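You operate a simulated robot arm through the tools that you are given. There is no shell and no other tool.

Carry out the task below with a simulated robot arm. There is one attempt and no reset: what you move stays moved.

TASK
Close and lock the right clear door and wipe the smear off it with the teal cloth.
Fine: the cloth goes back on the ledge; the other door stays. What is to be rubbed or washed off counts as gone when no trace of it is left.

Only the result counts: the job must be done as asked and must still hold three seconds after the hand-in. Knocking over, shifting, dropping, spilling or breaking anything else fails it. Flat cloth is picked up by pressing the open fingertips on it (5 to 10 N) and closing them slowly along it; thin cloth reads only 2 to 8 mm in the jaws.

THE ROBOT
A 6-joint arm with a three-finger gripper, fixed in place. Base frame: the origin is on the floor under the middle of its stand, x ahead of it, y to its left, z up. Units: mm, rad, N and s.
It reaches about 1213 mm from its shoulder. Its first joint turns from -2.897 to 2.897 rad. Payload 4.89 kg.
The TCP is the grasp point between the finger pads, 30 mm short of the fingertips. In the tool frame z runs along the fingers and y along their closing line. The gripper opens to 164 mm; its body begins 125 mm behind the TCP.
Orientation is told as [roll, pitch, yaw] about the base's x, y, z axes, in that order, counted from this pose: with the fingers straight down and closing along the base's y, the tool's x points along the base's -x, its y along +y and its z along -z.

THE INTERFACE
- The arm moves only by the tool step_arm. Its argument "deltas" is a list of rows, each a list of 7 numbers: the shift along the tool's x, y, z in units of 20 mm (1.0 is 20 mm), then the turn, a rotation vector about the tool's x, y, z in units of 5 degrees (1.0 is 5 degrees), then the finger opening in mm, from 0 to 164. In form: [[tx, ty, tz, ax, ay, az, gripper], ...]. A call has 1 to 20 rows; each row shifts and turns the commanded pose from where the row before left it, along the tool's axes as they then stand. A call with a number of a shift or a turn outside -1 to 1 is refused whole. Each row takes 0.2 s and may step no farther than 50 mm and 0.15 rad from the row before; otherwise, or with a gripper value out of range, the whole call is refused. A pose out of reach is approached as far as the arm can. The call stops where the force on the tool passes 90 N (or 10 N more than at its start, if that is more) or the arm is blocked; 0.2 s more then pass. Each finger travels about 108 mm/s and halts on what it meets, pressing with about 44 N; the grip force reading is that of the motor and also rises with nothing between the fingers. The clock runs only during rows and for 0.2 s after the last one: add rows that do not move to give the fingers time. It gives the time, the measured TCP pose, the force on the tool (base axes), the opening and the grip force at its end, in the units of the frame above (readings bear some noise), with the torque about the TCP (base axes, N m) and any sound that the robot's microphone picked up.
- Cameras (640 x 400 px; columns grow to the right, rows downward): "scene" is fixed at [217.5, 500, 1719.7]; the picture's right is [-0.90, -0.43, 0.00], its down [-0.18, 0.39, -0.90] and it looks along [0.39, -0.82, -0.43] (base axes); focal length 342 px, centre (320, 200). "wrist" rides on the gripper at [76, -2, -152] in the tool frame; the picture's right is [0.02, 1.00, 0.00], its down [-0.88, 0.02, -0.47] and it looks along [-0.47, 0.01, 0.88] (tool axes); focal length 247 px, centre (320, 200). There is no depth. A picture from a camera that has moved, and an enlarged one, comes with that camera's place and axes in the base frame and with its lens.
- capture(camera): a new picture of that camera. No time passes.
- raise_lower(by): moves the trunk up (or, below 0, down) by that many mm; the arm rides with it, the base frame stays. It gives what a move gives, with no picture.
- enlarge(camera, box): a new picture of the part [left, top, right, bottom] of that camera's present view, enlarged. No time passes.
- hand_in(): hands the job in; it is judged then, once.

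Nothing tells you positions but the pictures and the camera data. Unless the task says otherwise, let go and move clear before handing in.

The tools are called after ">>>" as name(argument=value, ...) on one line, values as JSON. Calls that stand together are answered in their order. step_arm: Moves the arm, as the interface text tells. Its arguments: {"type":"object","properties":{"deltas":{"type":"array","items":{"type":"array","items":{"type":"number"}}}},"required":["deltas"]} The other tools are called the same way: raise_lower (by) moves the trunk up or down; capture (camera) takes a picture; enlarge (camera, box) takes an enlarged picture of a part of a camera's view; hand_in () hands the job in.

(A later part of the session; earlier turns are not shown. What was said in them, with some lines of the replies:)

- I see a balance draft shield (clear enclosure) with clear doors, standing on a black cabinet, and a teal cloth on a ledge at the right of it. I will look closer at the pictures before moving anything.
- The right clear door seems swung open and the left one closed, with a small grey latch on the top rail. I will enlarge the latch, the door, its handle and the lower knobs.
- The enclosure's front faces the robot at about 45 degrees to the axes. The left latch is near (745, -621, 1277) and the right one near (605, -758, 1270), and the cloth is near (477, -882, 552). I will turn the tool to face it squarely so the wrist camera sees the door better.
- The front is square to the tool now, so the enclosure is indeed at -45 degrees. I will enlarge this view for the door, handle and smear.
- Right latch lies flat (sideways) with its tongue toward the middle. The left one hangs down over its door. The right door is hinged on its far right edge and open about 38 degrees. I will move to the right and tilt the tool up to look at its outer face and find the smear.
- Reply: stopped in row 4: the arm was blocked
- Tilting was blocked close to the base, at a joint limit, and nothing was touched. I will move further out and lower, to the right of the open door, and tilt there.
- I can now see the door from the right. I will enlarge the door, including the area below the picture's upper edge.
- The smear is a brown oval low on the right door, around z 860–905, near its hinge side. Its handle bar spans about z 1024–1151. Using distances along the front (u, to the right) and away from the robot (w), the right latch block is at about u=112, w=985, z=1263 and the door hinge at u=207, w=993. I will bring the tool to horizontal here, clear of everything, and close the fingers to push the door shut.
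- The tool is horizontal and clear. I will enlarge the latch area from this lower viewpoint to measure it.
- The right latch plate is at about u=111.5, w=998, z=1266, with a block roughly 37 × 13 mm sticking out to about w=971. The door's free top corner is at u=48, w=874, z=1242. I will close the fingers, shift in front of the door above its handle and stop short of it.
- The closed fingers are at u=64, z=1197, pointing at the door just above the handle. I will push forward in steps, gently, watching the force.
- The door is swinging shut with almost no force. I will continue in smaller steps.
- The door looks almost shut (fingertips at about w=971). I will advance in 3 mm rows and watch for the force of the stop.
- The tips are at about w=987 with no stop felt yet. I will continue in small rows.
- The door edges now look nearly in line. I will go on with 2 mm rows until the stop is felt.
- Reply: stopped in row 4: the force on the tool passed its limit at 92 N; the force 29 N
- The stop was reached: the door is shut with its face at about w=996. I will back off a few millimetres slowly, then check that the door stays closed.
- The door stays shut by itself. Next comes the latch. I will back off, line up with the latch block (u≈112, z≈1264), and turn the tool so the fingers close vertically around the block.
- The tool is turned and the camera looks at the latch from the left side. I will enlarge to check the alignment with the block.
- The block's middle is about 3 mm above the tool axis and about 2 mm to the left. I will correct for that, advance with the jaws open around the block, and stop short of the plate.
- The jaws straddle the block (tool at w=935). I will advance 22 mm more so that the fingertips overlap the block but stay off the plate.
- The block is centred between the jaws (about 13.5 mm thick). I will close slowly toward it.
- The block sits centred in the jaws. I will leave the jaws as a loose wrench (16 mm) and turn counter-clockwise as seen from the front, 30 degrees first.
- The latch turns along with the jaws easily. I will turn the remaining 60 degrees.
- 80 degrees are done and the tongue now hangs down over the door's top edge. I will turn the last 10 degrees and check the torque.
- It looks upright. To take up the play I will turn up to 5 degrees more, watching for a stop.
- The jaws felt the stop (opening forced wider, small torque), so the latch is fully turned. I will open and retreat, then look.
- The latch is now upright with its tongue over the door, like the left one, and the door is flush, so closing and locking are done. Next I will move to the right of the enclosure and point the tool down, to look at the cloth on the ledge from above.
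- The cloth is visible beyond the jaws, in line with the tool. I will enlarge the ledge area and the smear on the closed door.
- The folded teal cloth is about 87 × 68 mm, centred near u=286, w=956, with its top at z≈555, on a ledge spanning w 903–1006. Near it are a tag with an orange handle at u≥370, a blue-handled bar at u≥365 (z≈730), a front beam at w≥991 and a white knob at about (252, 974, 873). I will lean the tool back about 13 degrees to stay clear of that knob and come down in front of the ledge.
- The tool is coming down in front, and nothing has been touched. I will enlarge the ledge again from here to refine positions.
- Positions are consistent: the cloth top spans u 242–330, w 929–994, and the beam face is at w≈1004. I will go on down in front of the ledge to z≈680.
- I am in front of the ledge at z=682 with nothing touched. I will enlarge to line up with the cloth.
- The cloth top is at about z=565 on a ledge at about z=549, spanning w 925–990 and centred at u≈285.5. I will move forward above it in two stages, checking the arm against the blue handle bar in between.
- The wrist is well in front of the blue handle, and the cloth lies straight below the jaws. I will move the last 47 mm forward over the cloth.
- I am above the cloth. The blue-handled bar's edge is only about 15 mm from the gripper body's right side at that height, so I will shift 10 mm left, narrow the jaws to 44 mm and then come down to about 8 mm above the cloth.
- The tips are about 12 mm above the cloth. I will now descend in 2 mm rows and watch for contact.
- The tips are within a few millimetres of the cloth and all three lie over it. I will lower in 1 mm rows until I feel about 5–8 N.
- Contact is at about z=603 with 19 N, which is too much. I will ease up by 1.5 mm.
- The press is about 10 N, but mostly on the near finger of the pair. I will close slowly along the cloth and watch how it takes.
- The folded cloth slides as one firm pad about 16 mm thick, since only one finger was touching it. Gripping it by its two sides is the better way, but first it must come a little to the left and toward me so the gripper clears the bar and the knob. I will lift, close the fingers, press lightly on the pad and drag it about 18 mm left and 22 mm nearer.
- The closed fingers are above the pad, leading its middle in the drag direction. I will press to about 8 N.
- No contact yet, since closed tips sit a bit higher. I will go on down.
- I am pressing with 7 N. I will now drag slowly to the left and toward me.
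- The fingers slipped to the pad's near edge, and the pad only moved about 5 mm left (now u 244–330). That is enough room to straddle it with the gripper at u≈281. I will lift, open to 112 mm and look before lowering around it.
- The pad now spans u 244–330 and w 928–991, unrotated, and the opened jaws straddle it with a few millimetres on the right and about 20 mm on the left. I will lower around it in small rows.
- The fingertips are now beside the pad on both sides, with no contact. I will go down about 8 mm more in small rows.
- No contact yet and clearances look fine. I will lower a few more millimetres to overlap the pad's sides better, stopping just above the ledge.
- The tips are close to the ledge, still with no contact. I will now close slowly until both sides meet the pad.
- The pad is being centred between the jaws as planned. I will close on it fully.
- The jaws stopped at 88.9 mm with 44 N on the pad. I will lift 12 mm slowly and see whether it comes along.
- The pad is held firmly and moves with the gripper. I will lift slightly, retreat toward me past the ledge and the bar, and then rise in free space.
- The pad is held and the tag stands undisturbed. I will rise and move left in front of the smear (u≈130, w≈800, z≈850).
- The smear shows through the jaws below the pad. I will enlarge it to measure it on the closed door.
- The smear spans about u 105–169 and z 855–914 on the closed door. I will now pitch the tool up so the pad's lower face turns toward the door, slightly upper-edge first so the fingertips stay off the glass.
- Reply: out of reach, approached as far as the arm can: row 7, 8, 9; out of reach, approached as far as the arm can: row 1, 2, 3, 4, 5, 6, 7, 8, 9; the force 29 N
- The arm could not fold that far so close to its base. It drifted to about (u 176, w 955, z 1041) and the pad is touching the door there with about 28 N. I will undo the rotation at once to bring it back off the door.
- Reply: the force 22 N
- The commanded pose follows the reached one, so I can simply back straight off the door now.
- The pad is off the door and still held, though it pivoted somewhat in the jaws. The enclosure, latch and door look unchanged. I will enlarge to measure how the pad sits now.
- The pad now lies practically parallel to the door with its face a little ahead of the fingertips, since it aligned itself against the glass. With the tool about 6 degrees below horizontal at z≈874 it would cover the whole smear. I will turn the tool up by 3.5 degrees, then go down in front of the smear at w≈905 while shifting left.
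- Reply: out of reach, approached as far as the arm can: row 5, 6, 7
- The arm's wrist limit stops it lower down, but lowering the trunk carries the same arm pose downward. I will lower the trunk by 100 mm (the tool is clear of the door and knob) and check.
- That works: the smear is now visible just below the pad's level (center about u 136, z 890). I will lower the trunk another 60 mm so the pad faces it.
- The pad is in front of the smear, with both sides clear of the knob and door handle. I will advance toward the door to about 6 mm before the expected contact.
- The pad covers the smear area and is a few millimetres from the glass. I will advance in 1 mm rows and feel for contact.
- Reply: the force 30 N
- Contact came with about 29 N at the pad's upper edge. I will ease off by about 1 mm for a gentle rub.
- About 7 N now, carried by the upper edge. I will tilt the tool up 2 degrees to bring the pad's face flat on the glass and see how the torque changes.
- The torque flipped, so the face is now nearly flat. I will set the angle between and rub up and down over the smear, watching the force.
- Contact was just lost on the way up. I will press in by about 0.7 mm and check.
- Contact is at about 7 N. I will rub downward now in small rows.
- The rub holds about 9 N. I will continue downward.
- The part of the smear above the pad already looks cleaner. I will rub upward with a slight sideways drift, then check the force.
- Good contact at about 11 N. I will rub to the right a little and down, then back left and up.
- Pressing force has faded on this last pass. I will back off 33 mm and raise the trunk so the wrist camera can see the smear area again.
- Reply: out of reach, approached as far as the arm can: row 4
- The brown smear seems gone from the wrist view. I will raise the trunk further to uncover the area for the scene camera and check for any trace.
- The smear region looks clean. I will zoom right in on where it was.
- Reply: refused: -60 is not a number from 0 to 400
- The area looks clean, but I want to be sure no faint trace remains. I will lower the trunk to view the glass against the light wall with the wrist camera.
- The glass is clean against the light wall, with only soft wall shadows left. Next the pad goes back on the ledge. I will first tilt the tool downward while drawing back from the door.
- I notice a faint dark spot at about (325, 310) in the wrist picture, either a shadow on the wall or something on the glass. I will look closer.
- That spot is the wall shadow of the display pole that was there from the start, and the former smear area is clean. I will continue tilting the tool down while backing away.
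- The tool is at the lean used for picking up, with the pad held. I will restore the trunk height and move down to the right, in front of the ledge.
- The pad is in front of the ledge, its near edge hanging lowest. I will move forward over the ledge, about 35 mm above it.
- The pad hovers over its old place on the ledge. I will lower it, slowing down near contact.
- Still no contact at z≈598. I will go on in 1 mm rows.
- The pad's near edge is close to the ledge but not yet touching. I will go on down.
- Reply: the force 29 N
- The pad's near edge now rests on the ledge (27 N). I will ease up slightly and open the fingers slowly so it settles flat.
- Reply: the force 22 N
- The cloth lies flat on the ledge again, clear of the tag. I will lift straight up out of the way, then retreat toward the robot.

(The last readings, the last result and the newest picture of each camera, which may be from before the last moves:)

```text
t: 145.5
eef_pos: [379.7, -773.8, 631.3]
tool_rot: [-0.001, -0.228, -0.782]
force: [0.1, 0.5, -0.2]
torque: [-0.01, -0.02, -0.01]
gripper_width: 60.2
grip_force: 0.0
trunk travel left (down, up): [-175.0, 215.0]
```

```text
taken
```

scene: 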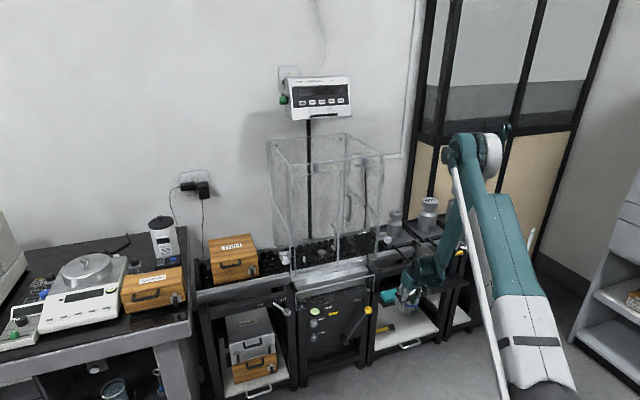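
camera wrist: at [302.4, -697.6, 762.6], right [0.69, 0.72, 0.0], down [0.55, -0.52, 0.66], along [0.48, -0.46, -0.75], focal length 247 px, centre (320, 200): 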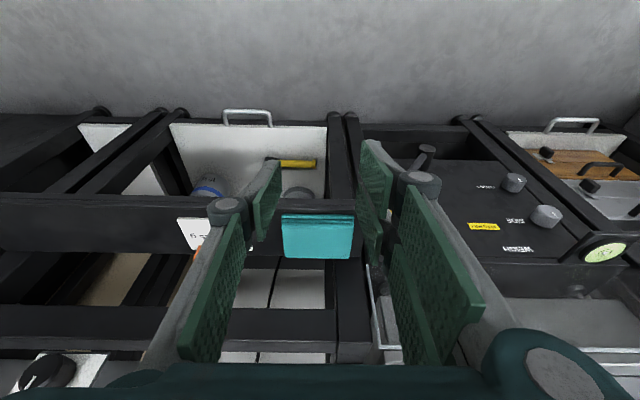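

The cloth is back and the hand is clear. I will rise and move left in front of the enclosure for a final close check of the glass, the latch and the surroundings.

>>> step_arm(deltas=[[-0.079, 0.39, -0.979, 0, 0, 0, 60], [-0.079, 0.39, -0.979, 0, 0, 0, 60], [-0.079, 0.39, -0.979, 0, 0, 0, 60], [-0.079, 0.39, -0.979, 0, 0, 0, 60], [-0.079, 0.39, -0.979, 0, 0, 0, 60], [-0.079, 0.39, -0.979, 0, 0, 0, 60], [-0.079, 0.39, -0.979, 0, 0, 0, 60], [-0.079, 0.39, -0.979, 0, 0, 0, 60], [-0.079, 0.39, -0.979, 0, 0, 0, 60], [-0.079, 0.39, -0.979, 0, 0, 0, 60], [-0.079, 0.39, -0.979, 0, 0, 0, 60], [-0.079, 0.39, -0.979, 0, 0, 0, 60], [-0.079, 0.39, -0.979, 0, 0, 0, 60], [-0.079, 0.39, -0.979, 0, 0, 0, 60], [-0.079, 0.39, -0.979, 0, 0, 0, 60], [-0.079, 0.39, -0.979, 0, 0, 0, 60], [-0.079, 0.39, -0.979, 0, 0, 0, 60], [-0.079, 0.39, -0.979, 0, 0, 0, 60], [0, 0, 0, 0, 0, 0, 60]])

>>> capture(camera="wrist")

>>> enlarge(camera="scene", box=[330, 190, 410, 270])

>>> enlarge(camera="scene", box=[360, 240, 470, 310])

>>> enlarge(camera="scene", box=[290, 130, 410, 230])

```text
t: 149.5
eef_pos: [442.4, -637.1, 981.4]
tool_rot: [-0.001, -0.227, -0.783]
force: [-0.3, 0.7, -0.2]
torque: [0.0, -0.05, 0.03]
gripper_width: 60.3
grip_force: 0.1
trunk travel left (down, up): [-175.0, 215.0]
```

```text
taken
camera wrist: at [364.2, -561.0, 1112.9], right [0.69, 0.72, 0.0], down [0.55, -0.52, 0.66], along [0.48, -0.46, -0.75], focal length 247 px, centre (320, 200)
```

wrist: 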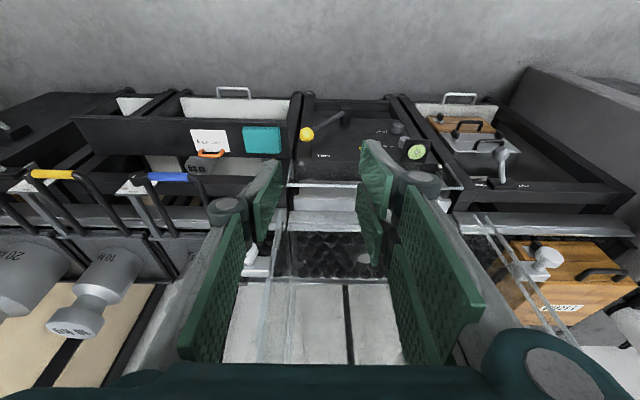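

```text
5.00 times, centred on (370, 230) of scene
camera zoom: at [217.5, 500.0, 1719.7], right [-0.9, -0.43, 0.0], down [-0.18, 0.39, -0.9], along [0.39, -0.82, -0.43], focal length 1712 px, centre (70, 50)
```

zoom: 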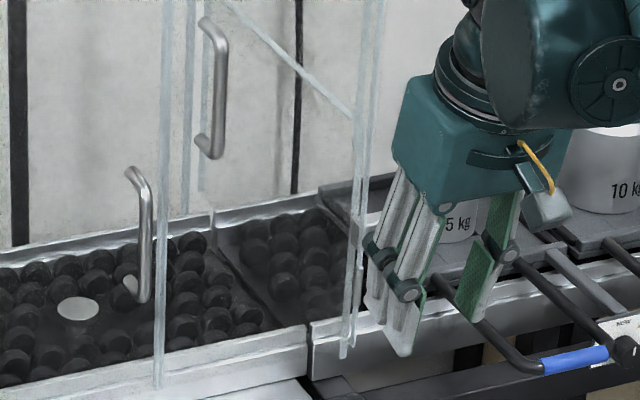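

```text
5.71 times, centred on (415, 275) of scene
camera zoom: at [217.5, 500.0, 1719.7], right [-0.9, -0.43, 0.0], down [-0.18, 0.39, -0.9], along [0.39, -0.82, -0.43], focal length 1956 px, centre (-223, -229)
```

zoom: 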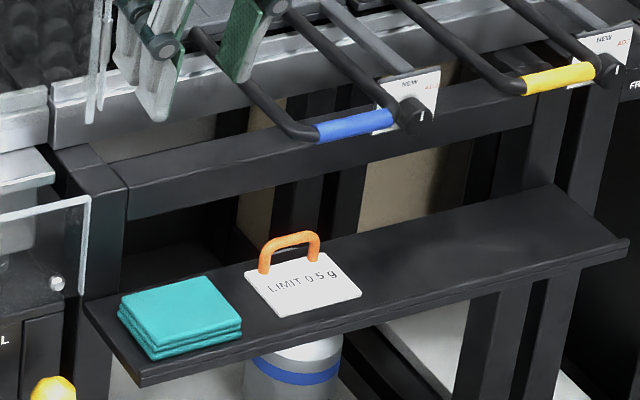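

```text
4.00 times, centred on (350, 180) of scene
camera zoom: at [217.5, 500.0, 1719.7], right [-0.9, -0.43, 0.0], down [-0.18, 0.39, -0.9], along [0.39, -0.82, -0.43], focal length 1370 px, centre (200, 280)
```

zoom: 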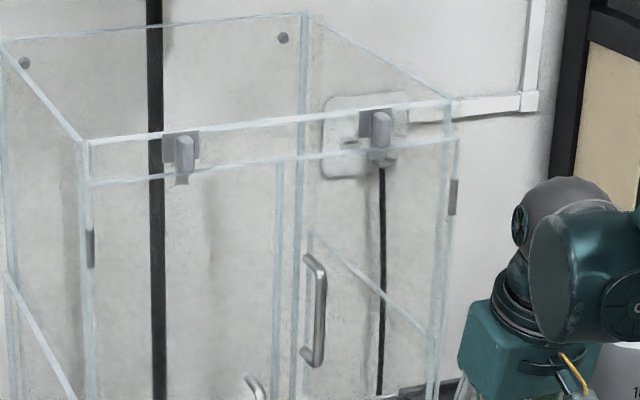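

The cloth, tag, bars, door and latch all look right. I will zoom once more on the former smear area, from both cameras.

>>> enlarge(camera="scene", box=[350, 224, 380, 254])

>>> enlarge(camera="wrist", box=[250, 220, 370, 300])

>>> enlarge(camera="wrist", box=[250, 270, 400, 370])

```text
13.33 times, centred on (365, 239) of scene
camera zoom: at [217.5, 500.0, 1719.7], right [-0.9, -0.43, 0.0], down [-0.18, 0.39, -0.9], along [0.39, -0.82, -0.43], focal length 4565 px, centre (-280, -320)
```

zoom: 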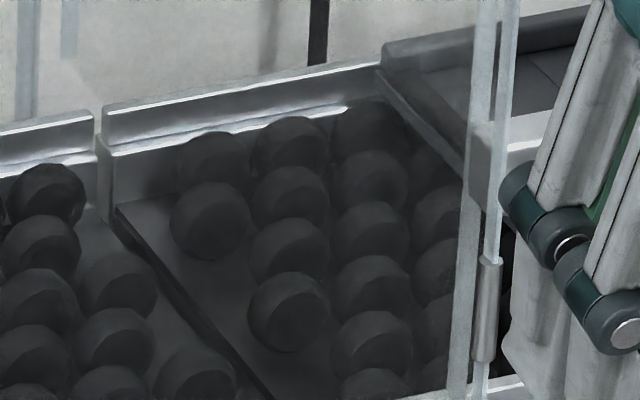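

```text
5.00 times, centred on (310, 260) of wrist
camera zoom: at [364.2, -561.0, 1112.9], right [0.69, 0.72, 0.0], down [0.55, -0.52, 0.66], along [0.48, -0.46, -0.75], focal length 1235 px, centre (370, -100)
```

zoom: 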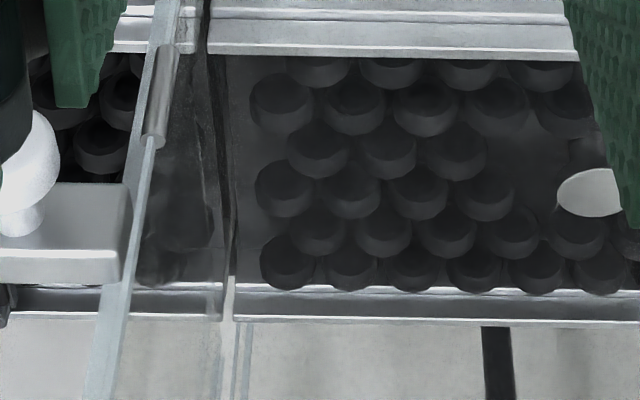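

```text
4.00 times, centred on (325, 320) of wrist
camera zoom: at [364.2, -561.0, 1112.9], right [0.69, 0.72, 0.0], down [0.55, -0.52, 0.66], along [0.48, -0.46, -0.75], focal length 988 px, centre (300, -280)
```

zoom: 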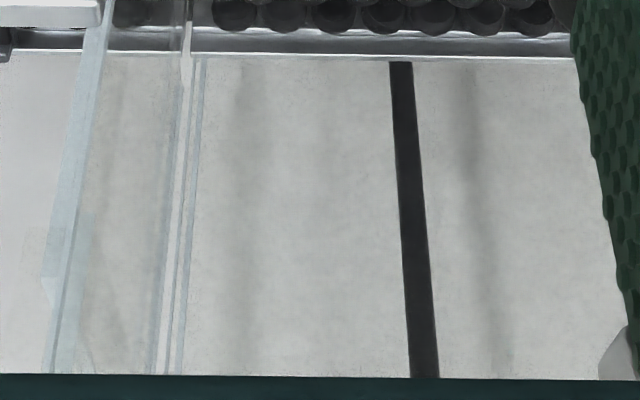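

No trace is visible from either camera. I will draw the hand further back and up, then take a last overall look.

>>> step_arm(deltas=[[0, 0.13, -0.98, 0, 0, 0, 60], [0, 0.13, -0.98, 0, 0, 0, 60], [0, 0.13, -0.98, 0, 0, 0, 60], [0, 0.13, -0.98, 0, 0, 0, 60], [0, 0.13, -0.98, 0, 0, 0, 60], [0, 0.13, -0.98, 0, 0, 0, 60], [0, 0.13, -0.98, 0, 0, 0, 60], [0, 0.13, -0.98, 0, 0, 0, 60], [0, 0.13, -0.98, 0, 0, 0, 60], [0, 0.13, -0.98, 0, 0, 0, 60], [0, 0.13, -0.98, 0, 0, 0, 60], [0, 0.13, -0.98, 0, 0, 0, 60], [0, 0, 0, 0, 0, 0, 60]])

>>> capture(camera="scene")

>>> capture(camera="wrist")

>>> enlarge(camera="wrist", box=[200, 150, 400, 370])

>>> enlarge(camera="scene", box=[250, 120, 420, 300])

```text
t: 152.3
eef_pos: [428.1, -576.5, 1209.7]
tool_rot: [0.001, -0.228, -0.782]
force: [-0.1, 0.3, 0.5]
torque: [-0.05, 0.0, 0.01]
gripper_width: 60.2
grip_force: 0.0
trunk travel left (down, up): [-175.0, 215.0]
```

```text
taken
```

scene: 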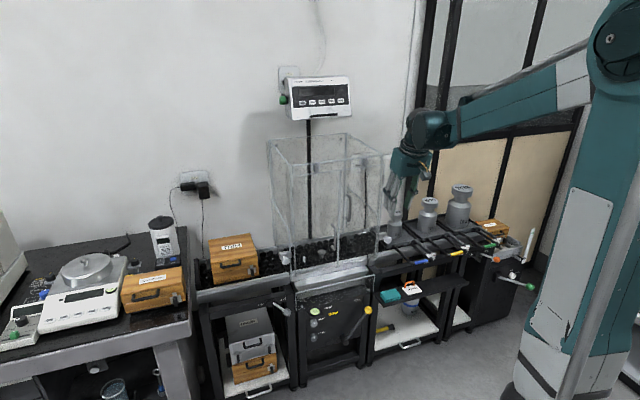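

```text
taken
camera wrist: at [349.1, -501.8, 1341.6], right [0.69, 0.72, 0.0], down [0.55, -0.52, 0.66], along [0.48, -0.46, -0.75], focal length 247 px, centre (320, 200)
```

wrist: 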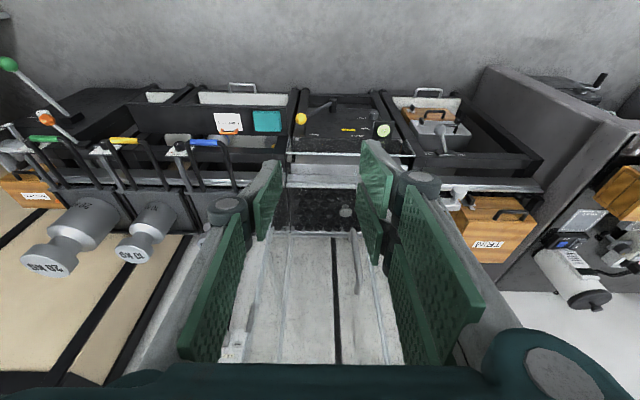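

```text
1.82 times, centred on (300, 260) of wrist
camera zoom: at [349.1, -501.8, 1341.6], right [0.69, 0.72, 0.0], down [0.55, -0.52, 0.66], along [0.48, -0.46, -0.75], focal length 449 px, centre (356, 91)
```

zoom: 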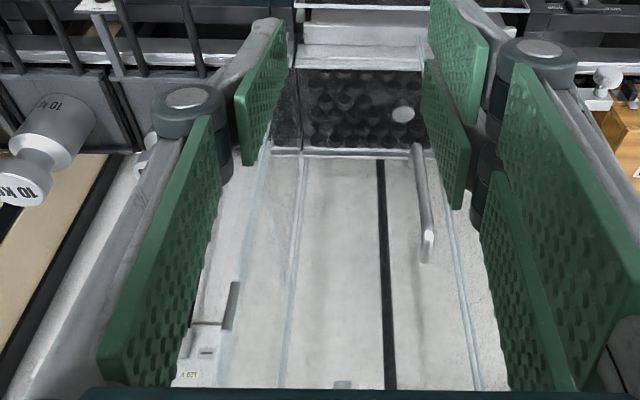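

```text
2.22 times, centred on (335, 210) of scene
camera zoom: at [217.5, 500.0, 1719.7], right [-0.9, -0.43, 0.0], down [-0.18, 0.39, -0.9], along [0.39, -0.82, -0.43], focal length 761 px, centre (287, 178)
```

zoom: 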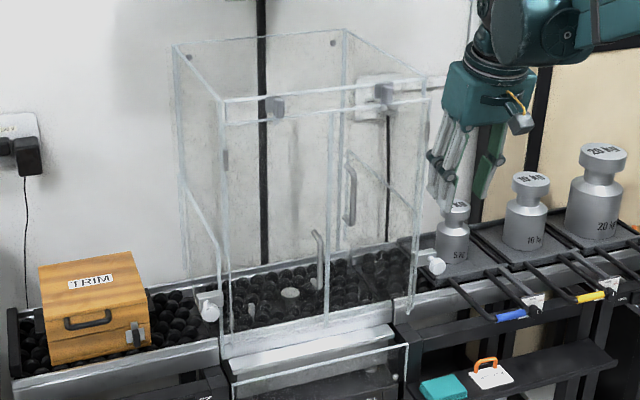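

The right door is shut and its latch is turned down over it. The smear is gone, and the cloth lies flat on the ledge beside the untouched tag. The left door and everything else stand as they did at the start, and the hand is empty and clear, so I am handing in the job.

>>> hand_in()

```text
The job is handed in.
```

The right clear door is closed and latched, and the smear is wiped off. The teal cloth is back on the ledge, and I have handed the job in.

- **Door:** It stayed closed after I pushed it shut. I turned its latch to the stop, and it now hangs down over the door like the left one.
- **Smear:** It was low on the outer face, near the hinge side. I rubbed it with the cloth at about 10 N, and close-up views from both cameras then showed no trace.
- **Unplanned contact:** While getting into position to wipe, the arm hit a reach limit and drifted, pressing the cloth against the closed door at about 28 N. I backed it off, and the door, latch and enclosure looked unchanged in the pictures.
- **Cloth:** I pressed on it with 19 N at first, more than the 5 to 10 N advised, and then gripped it by its sides instead. It lies flat almost exactly where it was, next to the tag with the orange handle.
- **Everything else:** The left door and the other items look as they did at the start. The gripper is empty and clear of the work area.
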